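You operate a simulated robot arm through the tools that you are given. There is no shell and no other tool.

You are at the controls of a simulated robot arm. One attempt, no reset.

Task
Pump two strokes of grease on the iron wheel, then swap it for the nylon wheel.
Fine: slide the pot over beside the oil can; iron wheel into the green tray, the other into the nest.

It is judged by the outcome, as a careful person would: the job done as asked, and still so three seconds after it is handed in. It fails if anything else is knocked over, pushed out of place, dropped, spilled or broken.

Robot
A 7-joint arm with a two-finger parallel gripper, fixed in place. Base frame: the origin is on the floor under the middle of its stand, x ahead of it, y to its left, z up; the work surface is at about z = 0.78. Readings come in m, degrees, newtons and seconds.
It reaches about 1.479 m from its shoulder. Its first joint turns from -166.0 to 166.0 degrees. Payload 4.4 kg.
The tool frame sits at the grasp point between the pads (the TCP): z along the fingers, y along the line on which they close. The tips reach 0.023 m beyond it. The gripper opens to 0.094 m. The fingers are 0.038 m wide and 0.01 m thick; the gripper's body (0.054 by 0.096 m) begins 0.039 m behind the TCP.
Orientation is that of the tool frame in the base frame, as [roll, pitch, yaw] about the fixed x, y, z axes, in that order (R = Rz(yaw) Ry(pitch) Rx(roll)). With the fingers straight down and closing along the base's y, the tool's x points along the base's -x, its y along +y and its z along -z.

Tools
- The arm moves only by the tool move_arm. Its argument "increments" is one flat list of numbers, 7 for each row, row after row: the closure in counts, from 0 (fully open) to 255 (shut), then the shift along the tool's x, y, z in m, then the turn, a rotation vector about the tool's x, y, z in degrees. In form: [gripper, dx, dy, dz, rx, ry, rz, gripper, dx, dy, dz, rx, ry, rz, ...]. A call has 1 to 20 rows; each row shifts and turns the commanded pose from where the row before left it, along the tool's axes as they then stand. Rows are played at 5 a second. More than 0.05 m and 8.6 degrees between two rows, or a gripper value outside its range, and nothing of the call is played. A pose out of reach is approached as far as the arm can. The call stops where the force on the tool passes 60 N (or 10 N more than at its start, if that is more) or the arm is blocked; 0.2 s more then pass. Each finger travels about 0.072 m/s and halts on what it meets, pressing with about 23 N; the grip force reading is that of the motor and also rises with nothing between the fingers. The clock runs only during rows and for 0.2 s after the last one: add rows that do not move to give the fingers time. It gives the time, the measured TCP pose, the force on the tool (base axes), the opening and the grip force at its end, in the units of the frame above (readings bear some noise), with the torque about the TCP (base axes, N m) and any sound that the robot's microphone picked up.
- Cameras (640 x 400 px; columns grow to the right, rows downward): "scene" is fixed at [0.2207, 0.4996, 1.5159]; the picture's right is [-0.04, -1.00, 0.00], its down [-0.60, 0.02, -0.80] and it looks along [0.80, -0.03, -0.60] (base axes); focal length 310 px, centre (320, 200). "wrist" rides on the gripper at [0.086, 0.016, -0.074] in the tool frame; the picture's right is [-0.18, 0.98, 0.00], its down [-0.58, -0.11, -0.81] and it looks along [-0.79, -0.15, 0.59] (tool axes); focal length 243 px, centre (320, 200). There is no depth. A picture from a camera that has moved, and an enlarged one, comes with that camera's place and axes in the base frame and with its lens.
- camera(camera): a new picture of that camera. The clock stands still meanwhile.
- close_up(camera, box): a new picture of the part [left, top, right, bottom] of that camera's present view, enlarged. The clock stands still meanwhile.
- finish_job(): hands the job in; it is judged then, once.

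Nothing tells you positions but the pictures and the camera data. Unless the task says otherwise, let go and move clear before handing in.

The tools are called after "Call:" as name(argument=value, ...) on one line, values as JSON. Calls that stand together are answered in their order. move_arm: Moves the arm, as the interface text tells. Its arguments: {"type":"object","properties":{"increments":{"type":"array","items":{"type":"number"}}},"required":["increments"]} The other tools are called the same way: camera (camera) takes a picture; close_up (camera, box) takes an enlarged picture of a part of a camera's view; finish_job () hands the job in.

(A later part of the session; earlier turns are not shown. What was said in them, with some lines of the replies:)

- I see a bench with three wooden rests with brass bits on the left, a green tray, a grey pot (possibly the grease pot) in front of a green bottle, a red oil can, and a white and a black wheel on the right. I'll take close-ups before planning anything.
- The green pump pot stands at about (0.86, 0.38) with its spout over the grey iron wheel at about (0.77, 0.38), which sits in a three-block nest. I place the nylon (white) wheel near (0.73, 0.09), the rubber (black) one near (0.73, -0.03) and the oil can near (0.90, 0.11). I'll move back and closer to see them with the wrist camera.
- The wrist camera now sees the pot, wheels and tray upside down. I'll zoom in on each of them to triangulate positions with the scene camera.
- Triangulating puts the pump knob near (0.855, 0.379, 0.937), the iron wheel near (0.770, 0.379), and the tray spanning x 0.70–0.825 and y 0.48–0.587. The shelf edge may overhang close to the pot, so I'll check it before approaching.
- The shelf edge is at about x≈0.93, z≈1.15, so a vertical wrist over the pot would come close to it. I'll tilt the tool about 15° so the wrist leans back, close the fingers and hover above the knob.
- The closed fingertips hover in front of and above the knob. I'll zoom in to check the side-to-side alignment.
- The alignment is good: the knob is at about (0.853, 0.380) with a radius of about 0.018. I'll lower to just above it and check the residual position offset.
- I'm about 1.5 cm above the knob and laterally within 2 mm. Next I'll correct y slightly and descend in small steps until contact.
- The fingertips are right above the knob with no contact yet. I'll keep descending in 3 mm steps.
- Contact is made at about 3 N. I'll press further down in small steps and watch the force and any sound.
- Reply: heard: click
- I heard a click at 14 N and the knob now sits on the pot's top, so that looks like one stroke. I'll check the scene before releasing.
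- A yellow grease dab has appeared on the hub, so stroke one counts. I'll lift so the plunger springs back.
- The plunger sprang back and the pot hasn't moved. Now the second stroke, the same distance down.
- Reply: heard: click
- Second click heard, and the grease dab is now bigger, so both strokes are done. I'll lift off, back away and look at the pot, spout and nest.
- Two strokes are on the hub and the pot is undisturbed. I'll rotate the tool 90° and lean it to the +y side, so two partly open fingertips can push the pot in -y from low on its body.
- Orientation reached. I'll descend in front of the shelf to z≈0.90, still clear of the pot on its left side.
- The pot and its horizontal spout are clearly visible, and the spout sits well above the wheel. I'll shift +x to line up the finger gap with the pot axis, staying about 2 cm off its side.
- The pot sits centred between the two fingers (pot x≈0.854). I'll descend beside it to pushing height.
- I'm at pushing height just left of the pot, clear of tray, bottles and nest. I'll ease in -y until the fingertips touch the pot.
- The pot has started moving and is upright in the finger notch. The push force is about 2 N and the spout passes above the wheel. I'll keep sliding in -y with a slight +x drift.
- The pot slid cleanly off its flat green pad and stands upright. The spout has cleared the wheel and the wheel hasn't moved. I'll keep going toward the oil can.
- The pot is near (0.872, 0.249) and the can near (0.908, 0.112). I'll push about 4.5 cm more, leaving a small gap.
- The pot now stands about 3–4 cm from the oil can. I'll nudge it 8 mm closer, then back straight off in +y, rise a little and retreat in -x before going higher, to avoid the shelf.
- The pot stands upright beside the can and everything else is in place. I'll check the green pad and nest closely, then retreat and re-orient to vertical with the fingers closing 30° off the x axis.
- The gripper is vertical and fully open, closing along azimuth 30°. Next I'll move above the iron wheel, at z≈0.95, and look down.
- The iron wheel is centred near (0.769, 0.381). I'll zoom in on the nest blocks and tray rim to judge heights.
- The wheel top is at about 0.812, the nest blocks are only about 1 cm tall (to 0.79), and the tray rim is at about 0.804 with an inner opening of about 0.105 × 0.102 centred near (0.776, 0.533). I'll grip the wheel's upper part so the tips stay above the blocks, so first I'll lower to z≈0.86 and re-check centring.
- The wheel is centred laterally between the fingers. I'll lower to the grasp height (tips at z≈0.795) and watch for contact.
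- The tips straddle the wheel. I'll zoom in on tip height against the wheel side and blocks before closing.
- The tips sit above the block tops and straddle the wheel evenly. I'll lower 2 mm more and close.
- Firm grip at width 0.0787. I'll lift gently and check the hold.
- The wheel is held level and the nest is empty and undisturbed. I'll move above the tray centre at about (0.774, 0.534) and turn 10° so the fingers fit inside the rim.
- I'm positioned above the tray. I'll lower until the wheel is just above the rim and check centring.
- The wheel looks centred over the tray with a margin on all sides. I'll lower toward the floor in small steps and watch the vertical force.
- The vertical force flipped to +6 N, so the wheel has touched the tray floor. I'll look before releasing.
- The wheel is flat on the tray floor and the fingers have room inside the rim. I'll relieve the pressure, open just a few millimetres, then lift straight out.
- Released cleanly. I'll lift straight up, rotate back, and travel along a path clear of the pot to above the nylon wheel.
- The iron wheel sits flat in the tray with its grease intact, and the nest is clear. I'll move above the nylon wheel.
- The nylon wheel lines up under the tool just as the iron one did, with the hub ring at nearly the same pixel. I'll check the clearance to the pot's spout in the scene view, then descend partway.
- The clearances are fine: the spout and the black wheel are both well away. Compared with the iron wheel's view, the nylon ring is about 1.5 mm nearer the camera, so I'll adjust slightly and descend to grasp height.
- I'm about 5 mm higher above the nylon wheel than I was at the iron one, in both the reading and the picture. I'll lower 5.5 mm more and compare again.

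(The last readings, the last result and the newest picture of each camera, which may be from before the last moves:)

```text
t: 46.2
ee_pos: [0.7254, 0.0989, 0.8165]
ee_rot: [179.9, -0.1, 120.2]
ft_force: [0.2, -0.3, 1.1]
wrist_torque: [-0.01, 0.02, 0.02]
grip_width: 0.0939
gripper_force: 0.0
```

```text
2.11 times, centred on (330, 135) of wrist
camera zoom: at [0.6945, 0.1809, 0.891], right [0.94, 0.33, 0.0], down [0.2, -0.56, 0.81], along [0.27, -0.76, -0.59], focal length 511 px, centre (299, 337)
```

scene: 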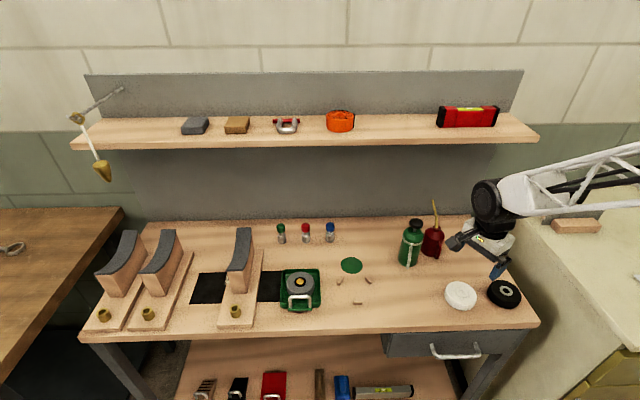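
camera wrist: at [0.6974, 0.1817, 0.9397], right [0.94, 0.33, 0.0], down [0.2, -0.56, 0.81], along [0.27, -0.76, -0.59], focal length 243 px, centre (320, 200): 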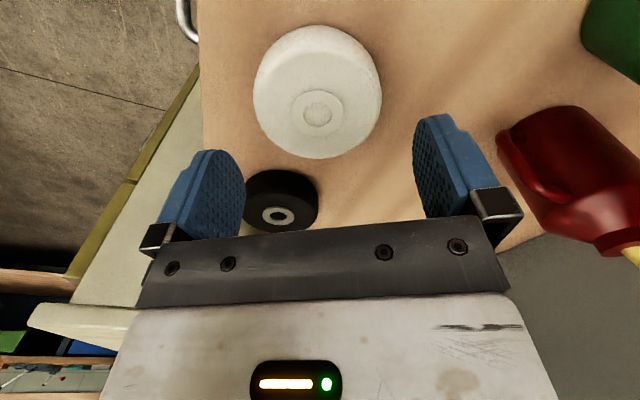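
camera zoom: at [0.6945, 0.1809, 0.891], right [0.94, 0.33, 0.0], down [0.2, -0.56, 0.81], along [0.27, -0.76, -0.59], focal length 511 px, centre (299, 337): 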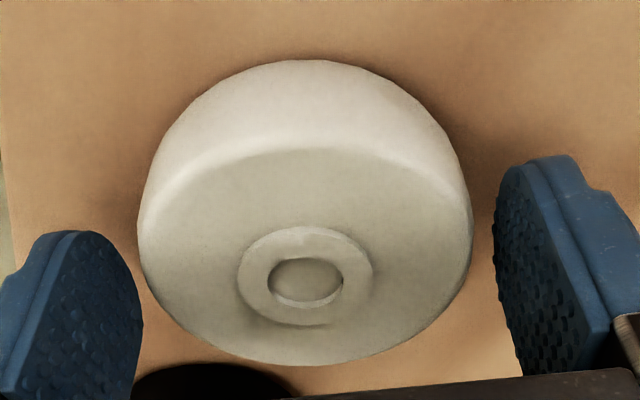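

The scale now matches the iron wheel's view. The nylon wheel sits about 3.5 mm farther along tool -x than the iron one did, so I'll shift to match, which makes the nest placement repeatable.

Call:
move_arm(increments=[0, -0.0035, 0.001, 0, 0, 0, 0, 0, 0, 0, 0, 0, 0, 0, 0, 0, 0, 0, 0, 0, 0])

Call:
close_up(camera="wrist", box=[180, 40, 480, 230])

```text
t: 47.0
ee_pos: [0.7279, 0.0974, 0.8162]
ee_rot: [-180.0, -0.1, 120.1]
ft_force: [-0.1, -0.1, -0.1]
wrist_torque: [-0.01, 0.03, 0.01]
grip_width: 0.0941
gripper_force: 0.0
```

```text
2.11 times, centred on (330, 135) of wrist
camera zoom: at [0.6975, 0.1782, 0.8903], right [0.94, 0.33, 0.0], down [0.2, -0.56, 0.81], along [0.27, -0.76, -0.59], focal length 511 px, centre (299, 337)
```

zoom: 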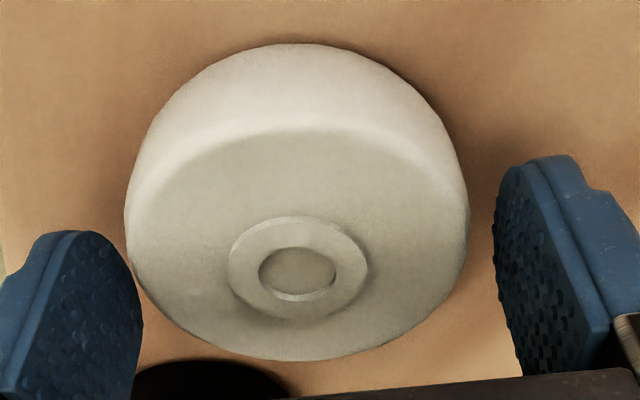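

The ring and outline now match the iron wheel's grasp view almost exactly. I'll close on the nylon wheel.

Call:
move_arm(increments=[255, 0, 0, 0, 0, 0, 0, 255, 0, 0, 0, 0, 0, 0, 255, 0, 0, 0, 0, 0, 0, 255, 0, 0, 0, 0, 0, 0])

Call:
close_up(camera="wrist", box=[180, 40, 480, 230])

```text
t: 48.0
ee_pos: [0.728, 0.0961, 0.8153]
ee_rot: [180.0, -0.1, 120.1]
ft_force: [0.1, -0.6, 0.5]
wrist_torque: [-0.05, 0.03, -0.03]
grip_width: 0.0786
gripper_force: 22.8
```

```text
2.11 times, centred on (330, 135) of wrist
camera zoom: at [0.6974, 0.1782, 0.8903], right [0.94, 0.33, 0.0], down [0.2, -0.56, 0.81], along [0.27, -0.76, -0.59], focal length 511 px, centre (299, 337)
```

zoom: 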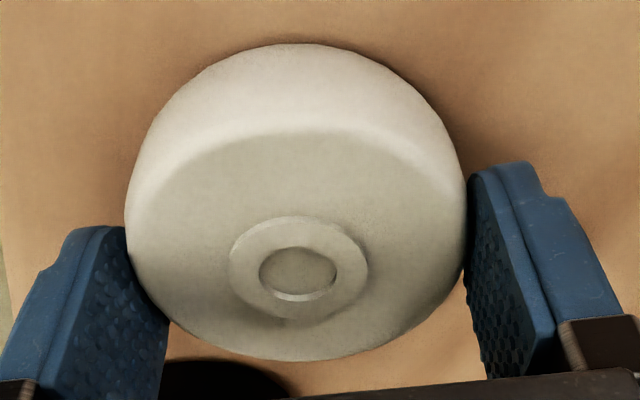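

The nylon wheel is gripped at the same width, 0.0786. I'll lift and travel to above the nest by a path clear of the spout.

Call:
move_arm(increments=[255, 0, 0, -0.015, 0, 0, 0, 255, 0, 0, -0.03, 0, 0, 0, 255, 0, 0, -0.05, 0, 0, 0, 255, 0, 0, -0.05, 0, 0, 0, 255, 0.03785, 0.00944, 0, 0, 0, 0, 255, 0.03785, 0.00944, 0, 0, 0, 0, 255, 0.03785, 0.00944, 0, 0, 0, 0, 255, 0.03785, 0.00944, 0, 0, 0, 0, 255, 0.01808, 0.03483, 0, 0, 0, 0, 255, 0.01808, 0.03483, 0, 0, 0, 0, 255, 0.01808, 0.03483, 0, 0, 0, 0, 255, 0.01808, 0.03483, 0, 0, 0, 0, 255, 0, 0, 0.03, 0, 0, 0, 255, 0, 0, 0.02, 0, 0, 0, 255, 0, 0, 0, 0, 0, 0, 255, 0, 0, 0, 0, 0, 0])

Call:
camera(camera="wrist")

Call:
camera(camera="scene")

```text
t: 51.4
ee_pos: [0.7697, 0.3792, 0.9116]
ee_rot: [-180.0, 0.0, 120.1]
ft_force: [1.2, -0.1, -1.5]
wrist_torque: [0.01, 0.02, -0.02]
grip_width: 0.0784
gripper_force: 22.9
```

```text
taken
camera wrist: at [0.739, 0.4612, 0.9852], right [0.94, 0.33, 0.0], down [0.2, -0.56, 0.81], along [0.27, -0.76, -0.59], focal length 243 px, centre (320, 200)
```

wrist: 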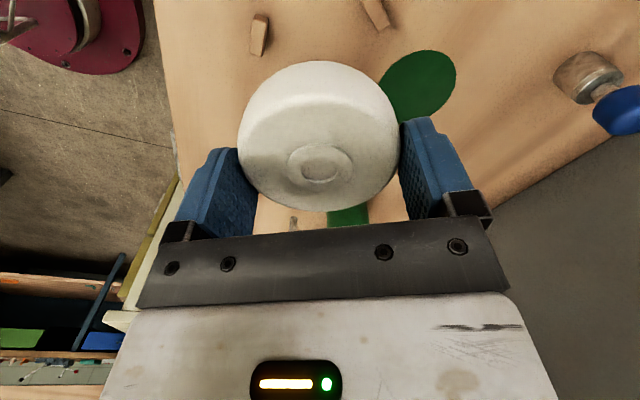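

```text
taken
```

scene: 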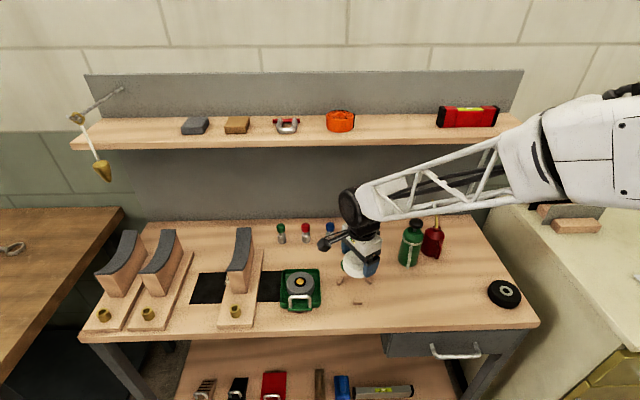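

The blocks and green pad appear at almost the same pixels as when I lifted the iron wheel straight out, so alignment is within about 1 mm. I'll lower to about 1.5 cm above the blocks and compare more closely.

Call:
move_arm(increments=[255, 0, 0, 0.03, 0, 0, 0, 255, 0, 0, 0.03, 0, 0, 0, 255, 0, 0, 0.01, 0, 0, 0, 255, 0, 0, 0, 0, 0, 0, 255, 0, 0, 0, 0, 0, 0])

Call:
close_up(camera="wrist", box=[180, 40, 480, 230])

Call:
close_up(camera="wrist", box=[180, 0, 480, 190])

Call:
close_up(camera="scene", box=[320, 255, 400, 310])

```text
t: 52.6
ee_pos: [0.7704, 0.3793, 0.84]
ee_rot: [180.0, 0.0, 120.1]
ft_force: [-0.4, -0.2, -1.7]
wrist_torque: [-0.01, -0.02, 0.01]
grip_width: 0.0783
gripper_force: 22.6
```

```text
2.11 times, centred on (330, 135) of wrist
camera zoom: at [0.7395, 0.4611, 0.9143], right [0.94, 0.33, 0.0], down [0.2, -0.56, 0.81], along [0.27, -0.76, -0.59], focal length 511 px, centre (299, 337)
```

zoom: 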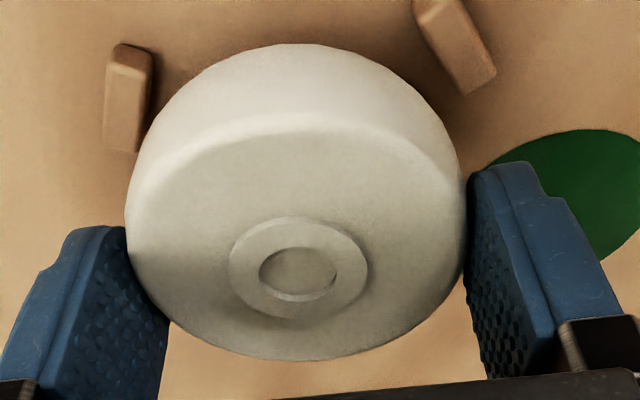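

```text
2.11 times, centred on (330, 95) of wrist
camera zoom: at [0.7395, 0.4611, 0.9143], right [0.94, 0.33, 0.0], down [0.2, -0.56, 0.81], along [0.27, -0.76, -0.59], focal length 511 px, centre (299, 421)
```

zoom: 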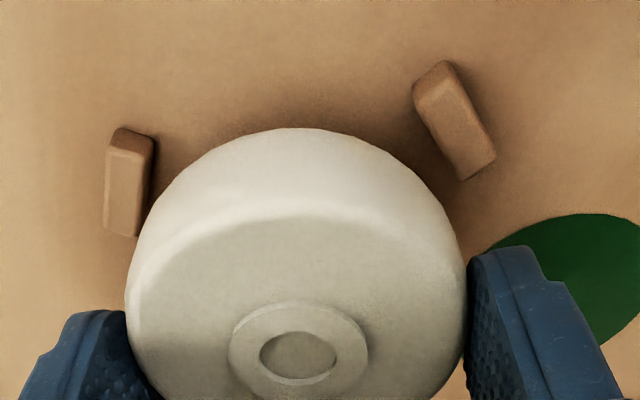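

```text
7.27 times, centred on (360, 282) of scene
camera zoom: at [0.2207, 0.4996, 1.5159], right [-0.04, -1.0, 0.0], down [-0.6, 0.02, -0.8], along [0.8, -0.03, -0.6], focal length 2257 px, centre (29, -400)
```

zoom: 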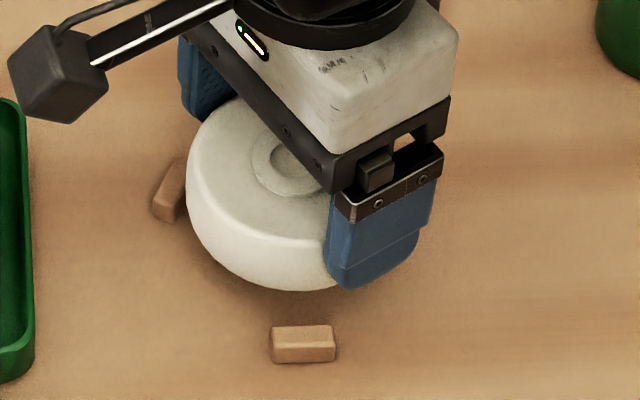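

Ray-casting both blocks from this view and from the iron wheel's grasp view agrees to better than 1 mm. I'll lower the nylon wheel into the nest with small steps and monitor the force.

Call:
move_arm(increments=[255, 0, 0, 0.006, 0, 0, 0, 255, 0, 0, 0.005, 0, 0, 0, 255, 0, 0, 0.003, 0, 0, 0, 255, 0, 0, 0, 0, 0, 0])

Call:
close_up(camera="wrist", box=[180, 40, 480, 230])

Call:
close_up(camera="scene", box=[330, 265, 390, 310])

```text
t: 53.6
ee_pos: [0.7679, 0.3789, 0.8272]
ee_rot: [-179.9, 0.1, 120.1]
ft_force: [0.6, 0.4, -0.9]
wrist_torque: [-0.03, 0.0, 0.0]
grip_width: 0.0784
gripper_force: 23.3
```

```text
2.11 times, centred on (330, 135) of wrist
camera zoom: at [0.7383, 0.4606, 0.9013], right [0.94, 0.33, 0.0], down [0.2, -0.56, 0.81], along [0.27, -0.76, -0.59], focal length 511 px, centre (299, 337)
```

zoom: 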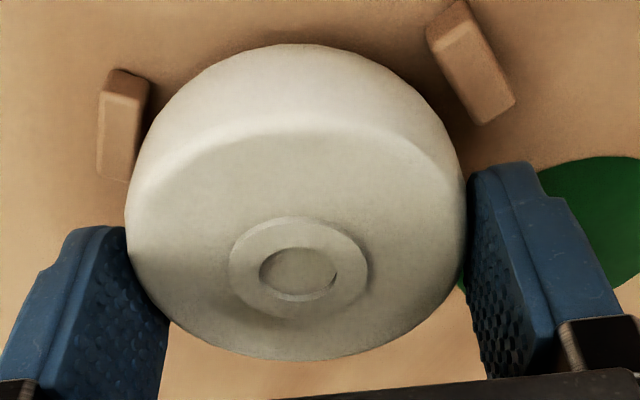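

```text
8.89 times, centred on (360, 288) of scene
camera zoom: at [0.2207, 0.4996, 1.5159], right [-0.04, -1.0, 0.0], down [-0.6, 0.02, -0.8], along [0.8, -0.03, -0.6], focal length 2759 px, centre (-36, -578)
```

zoom: 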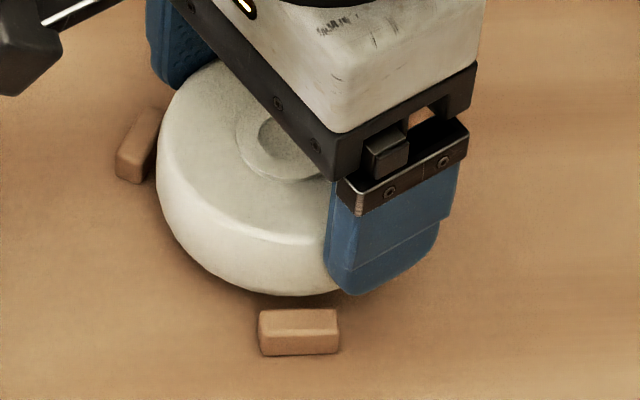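

The alignment is close. Both cameras hint at about a 1 mm offset toward +x/+y, so I'll correct that and lower another 3 mm, watching the side forces.

Call:
move_arm(increments=[255, 0, 0.0013, 0, 0, 0, 0, 255, 0, 0, 0.003, 0, 0, 0, 255, 0, 0, 0, 0, 0, 0])

Call:
close_up(camera="wrist", box=[180, 40, 480, 230])

Call:
close_up(camera="scene", box=[330, 265, 390, 310])

```text
t: 54.4
ee_pos: [0.7694, 0.379, 0.8238]
ee_rot: [180.0, 0.0, 120.1]
ft_force: [0.6, -0.6, -1.6]
wrist_torque: [-0.03, 0.01, 0.0]
grip_width: 0.0783
gripper_force: 23.0
```

```text
2.11 times, centred on (330, 135) of wrist
camera zoom: at [0.739, 0.4618, 0.8976], right [0.94, 0.33, 0.0], down [0.2, -0.56, 0.81], along [0.27, -0.76, -0.59], focal length 511 px, centre (299, 337)
```

zoom: 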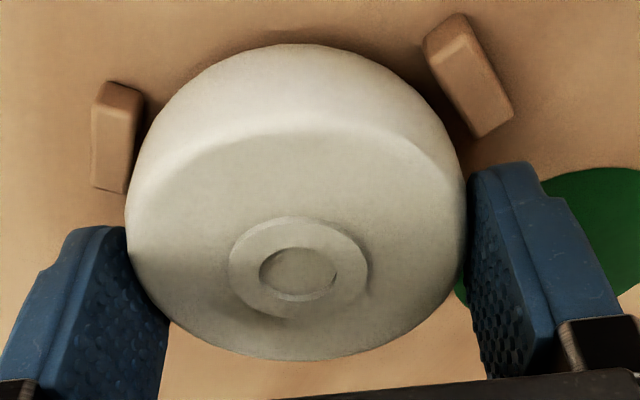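

```text
8.89 times, centred on (360, 288) of scene
camera zoom: at [0.2207, 0.4996, 1.5159], right [-0.04, -1.0, 0.0], down [-0.6, 0.02, -0.8], along [0.8, -0.03, -0.6], focal length 2759 px, centre (-36, -578)
```

zoom: 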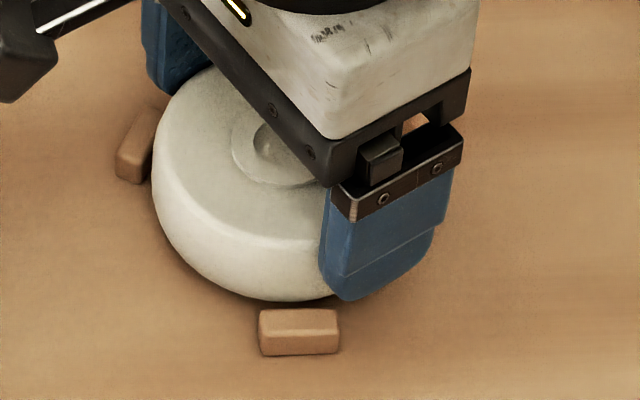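

The block positions relative to the tool now match the iron wheel's seat within 0.5–1 mm. I'll continue down in 2 mm steps.

Call:
move_arm(increments=[255, 0, 0, 0.002, 0, 0, 0, 255, 0, 0, 0, 0, 0, 0])

```text
t: 55.0
ee_pos: [0.7695, 0.3797, 0.8208]
ee_rot: [180.0, -0.1, 120.0]
ft_force: [0.4, 0.1, -1.4]
wrist_torque: [0.0, -0.02, 0.01]
grip_width: 0.0783
gripper_force: 22.9
```

The wheel is already about 5 mm below the block tops with no side force. Continuing.

Call:
move_arm(increments=[255, 0, 0, 0.0015, 0, 0, 0, 255, 0, 0, 0.001, 0, 0, 0, 255, 0, 0, 0, 0, 0, 0])

Call:
close_up(camera="wrist", box=[180, 40, 480, 230])

Call:
close_up(camera="scene", box=[330, 265, 390, 310])

```text
t: 55.8
ee_pos: [0.77, 0.3803, 0.8183]
ee_rot: [180.0, 0.1, 120.1]
ft_force: [-0.2, 0.1, -1.8]
wrist_torque: [0.0, 0.02, -0.03]
grip_width: 0.0787
gripper_force: 23.1
```

```text
2.11 times, centred on (330, 135) of wrist
camera zoom: at [0.7391, 0.4619, 0.8927], right [0.94, 0.33, 0.0], down [0.2, -0.56, 0.81], along [0.27, -0.76, -0.59], focal length 511 px, centre (299, 337)
```

zoom: 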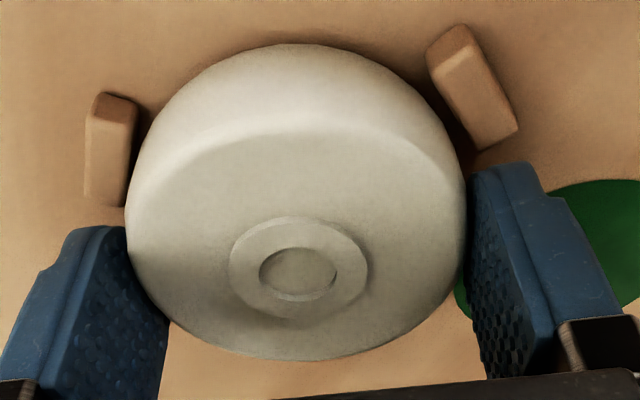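

```text
8.89 times, centred on (360, 288) of scene
camera zoom: at [0.2207, 0.4996, 1.5159], right [-0.04, -1.0, 0.0], down [-0.6, 0.02, -0.8], along [0.8, -0.03, -0.6], focal length 2759 px, centre (-36, -578)
```

zoom: 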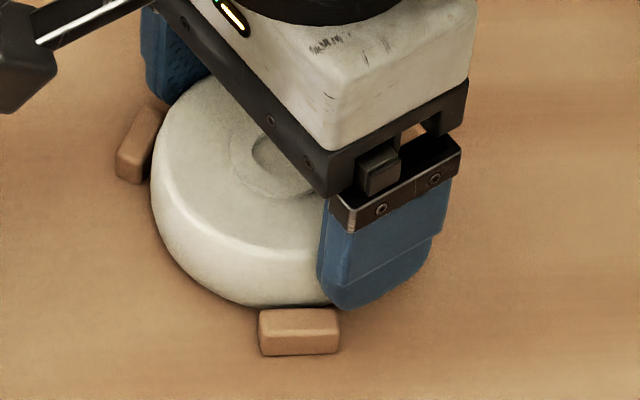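

It's well inside the blocks and still hanging (about 1.8 N of weight). I'll make 1 mm steps until it rests on the bench.

Call:
move_arm(increments=[255, 0, 0, 0.001, 0, 0, 0, 255, 0, 0, 0, 0, 0, 0])

```text
t: 56.4
ee_pos: [0.7685, 0.3792, 0.8175]
ee_rot: [-179.9, 0.0, 120.1]
ft_force: [0.0, 0.1, -2.0]
wrist_torque: [0.0, 0.03, 0.03]
grip_width: 0.0786
gripper_force: 22.5
```

Call:
move_arm(increments=[255, 0, 0, 0.001, 0, 0, 0, 255, 0, 0, 0, 0, 0, 0])

```text
t: 57.0
ee_pos: [0.7684, 0.3796, 0.8172]
ee_rot: [-180.0, -0.1, 120.0]
ft_force: [0.5, 0.1, -1.3]
wrist_torque: [0.0, 0.0, 0.0]
grip_width: 0.0781
gripper_force: 23.3
```

Call:
move_arm(increments=[255, 0, 0, 0.001, 0, 0, 0, 255, 0, 0, 0, 0, 0, 0])

```text
t: 57.6
ee_pos: [0.7691, 0.3798, 0.8153]
ee_rot: [-179.9, 0.0, 120.1]
ft_force: [1.4, -1.2, 1.2]
wrist_torque: [-0.05, 0.09, 0.02]
grip_width: 0.0787
gripper_force: 23.5
```

The wheel has touched down at the same height it was picked from. I'll open slightly to release and check.

Call:
move_arm(increments=[24, 0, 0, 0, 0, 0, 0, 24, 0, 0, 0, 0, 0, 0, 24, 0, 0, 0, 0, 0, 0])

Call:
close_up(camera="wrist", box=[180, 40, 480, 230])

Call:
close_up(camera="scene", box=[330, 265, 390, 310])

```text
t: 58.4
ee_pos: [0.7679, 0.38, 0.8167]
ee_rot: [180.0, 0.0, 120.1]
ft_force: [0.2, 0.2, -0.4]
wrist_torque: [0.02, -0.03, 0.0]
grip_width: 0.0851
gripper_force: 0.1
```

```text
2.11 times, centred on (330, 135) of wrist
camera zoom: at [0.7386, 0.4617, 0.8902], right [0.94, 0.33, 0.0], down [0.2, -0.56, 0.81], along [0.27, -0.76, -0.59], focal length 511 px, centre (299, 337)
```

zoom: 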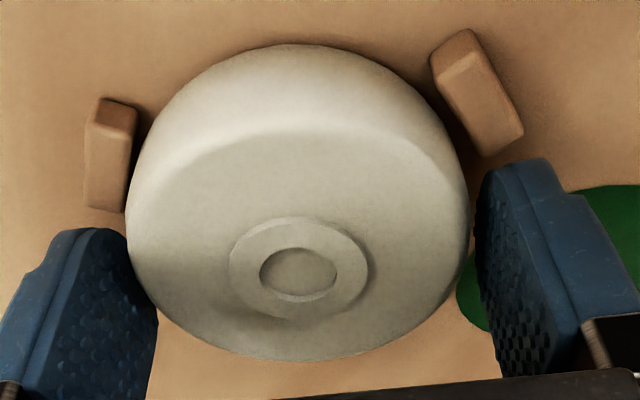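

```text
8.89 times, centred on (360, 288) of scene
camera zoom: at [0.2207, 0.4996, 1.5159], right [-0.04, -1.0, 0.0], down [-0.6, 0.02, -0.8], along [0.8, -0.03, -0.6], focal length 2759 px, centre (-36, -578)
```

zoom: 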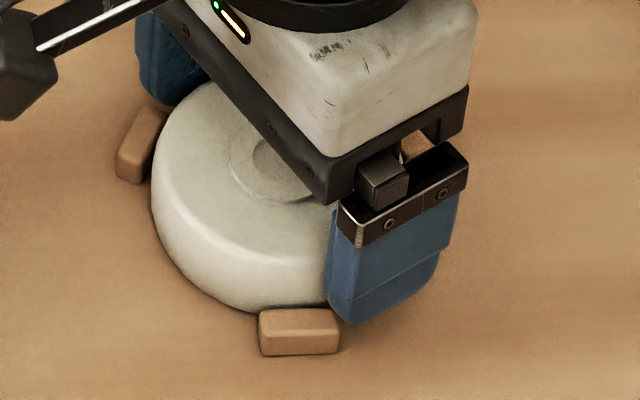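

Released, and the wheel is seated flat between the three blocks. I'll lift straight up and inspect everything.

Call:
move_arm(increments=[24, 0, 0, -0.01, 0, 0, 0, 24, 0, 0, -0.03, 0, 0, 0, 0, 0, 0, -0.04, 0, 0, 0, 0, 0, 0, -0.05, 0, 0, 0, 0, -0.04, -0.02, -0.01, 0, 0, 0, 0, -0.04, -0.02, -0.01, 0, 0, 0, 0, -0.03, -0.035, -0.01, 0, 0, 0, 0, -0.03, -0.035, -0.01, 0, 0, 0, 0, -0.03, -0.035, -0.01, 0, 0, 0, 0, 0, 0, 0, 0, 0, 0])

Call:
camera(camera="scene")

Call:
close_up(camera="scene", box=[260, 210, 460, 320])

Call:
close_up(camera="scene", box=[330, 265, 390, 310])

```text
t: 60.6
ee_pos: [0.7275, 0.1596, 0.9947]
ee_rot: [179.9, 0.0, 120.0]
ft_force: [0.2, -0.6, -0.3]
wrist_torque: [0.01, -0.04, -0.01]
grip_width: 0.0942
gripper_force: 0.1
```

```text
taken
```

scene: 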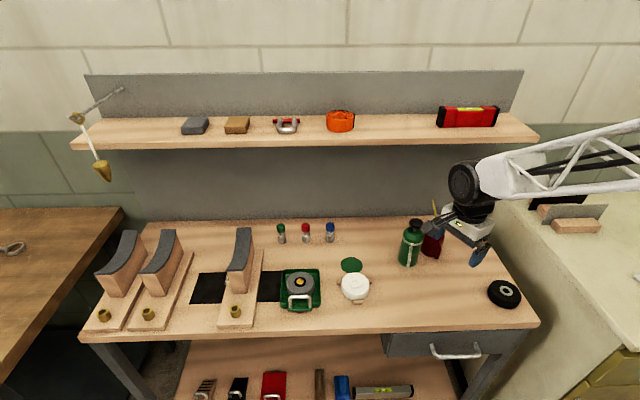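

```text
3.20 times, centred on (360, 265) of scene
camera zoom: at [0.2207, 0.4996, 1.5159], right [-0.04, -1.0, 0.0], down [-0.6, 0.02, -0.8], along [0.8, -0.03, -0.6], focal length 993 px, centre (192, -8)
```

zoom: 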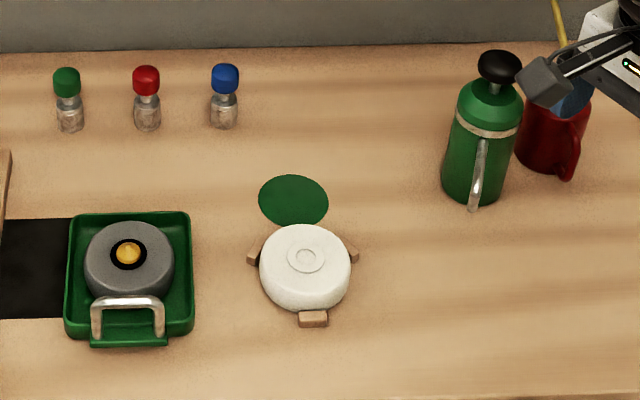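

```text
8.89 times, centred on (360, 288) of scene
camera zoom: at [0.2207, 0.4996, 1.5159], right [-0.04, -1.0, 0.0], down [-0.6, 0.02, -0.8], along [0.8, -0.03, -0.6], focal length 2759 px, centre (-36, -578)
```

zoom: 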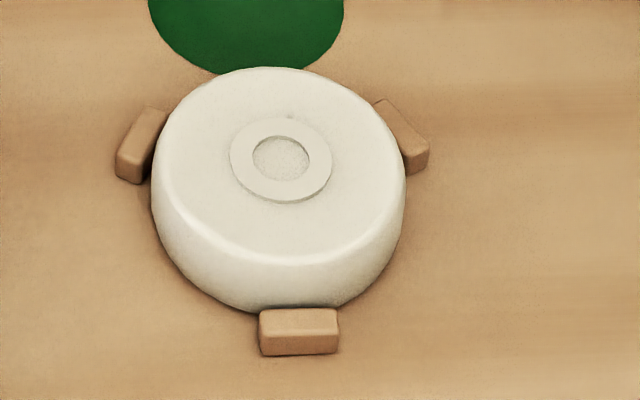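

The nylon wheel sits flat in the nest, the greased iron wheel is in the tray, and the pot is upright beside the oil can. I'll raise the arm well clear and take a last look.

Call:
move_arm(increments=[0, 0, 0, -0.045, 0, 0, 0, 0, 0, 0, -0.045, 0, 0, 0, 0, 0, 0, -0.045, 0, 0, 0, 0, 0, 0, -0.045, 0, 0, 0, 0, -0.02, -0.04, -0.01, 0, 0, 0, 0, -0.02, -0.04, -0.01, 0, 0, 0, 0, -0.02, -0.04, -0.01, 0, 0, 0, 0, 0, 0, 0, 0, 0, 0])

Call:
camera(camera="scene")

Call:
close_up(camera="scene", box=[330, 190, 530, 320])

Call:
camera(camera="wrist")

```text
t: 62.4
ee_pos: [0.6542, 0.0483, 1.2066]
ee_rot: [-180.0, 0.0, 120.1]
ft_force: [-0.9, -0.9, 0.0]
wrist_torque: [0.02, -0.02, 0.01]
grip_width: 0.0941
gripper_force: 0.0
```

```text
taken
```

scene: 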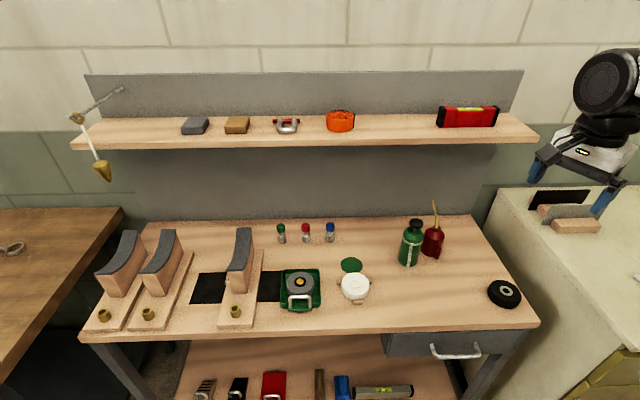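

```text
3.08 times, centred on (430, 255) of scene
camera zoom: at [0.2207, 0.4996, 1.5159], right [-0.04, -1.0, 0.0], down [-0.6, 0.02, -0.8], along [0.8, -0.03, -0.6], focal length 955 px, centre (-18, 31)
```

zoom: 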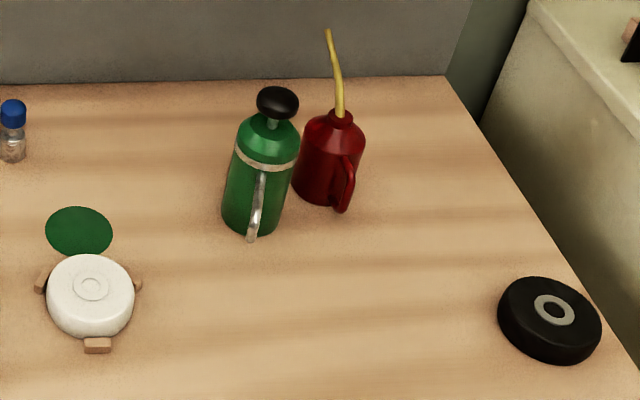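

```text
taken
camera wrist: at [0.6239, 0.1302, 1.2811], right [0.94, 0.33, 0.0], down [0.2, -0.56, 0.81], along [0.27, -0.76, -0.59], focal length 243 px, centre (320, 200)
```

wrist: 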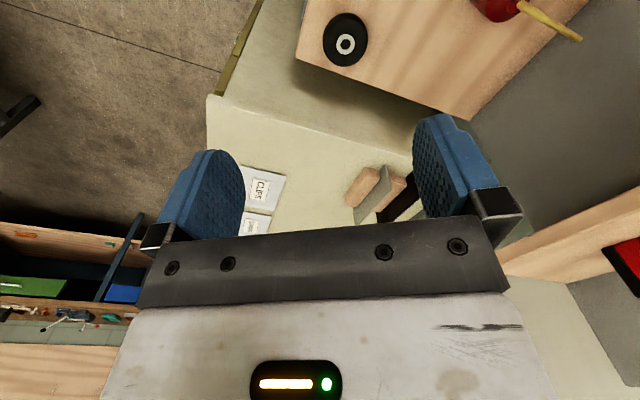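

Everything checks out: two grease strokes on the iron wheel, which lies in the green tray. The nylon wheel is seated in the nest and the pot is upright beside the oil can. Nothing else has moved and the arm is clear, so I'm handing in.

Call:
finish_job()

```text
The job is handed in.
```

The job is handed in. From the last pictures, everything asked for is done:

- **Grease:** I pumped two full strokes onto the iron wheel. Each gave a click, and the dab on the hub grew with the second.
- **Pot:** it slid across the bench and now stands upright about 3 cm from the oil can.
- **Iron wheel:** it lies flat in the green tray with its grease intact.
- **Nylon wheel:** it is seated flat between the three blocks of the nest.

In those pictures nothing else was knocked over or moved, and the arm is open and well clear of the bench. The flat green disc still on the bench marks where the pot stood before.
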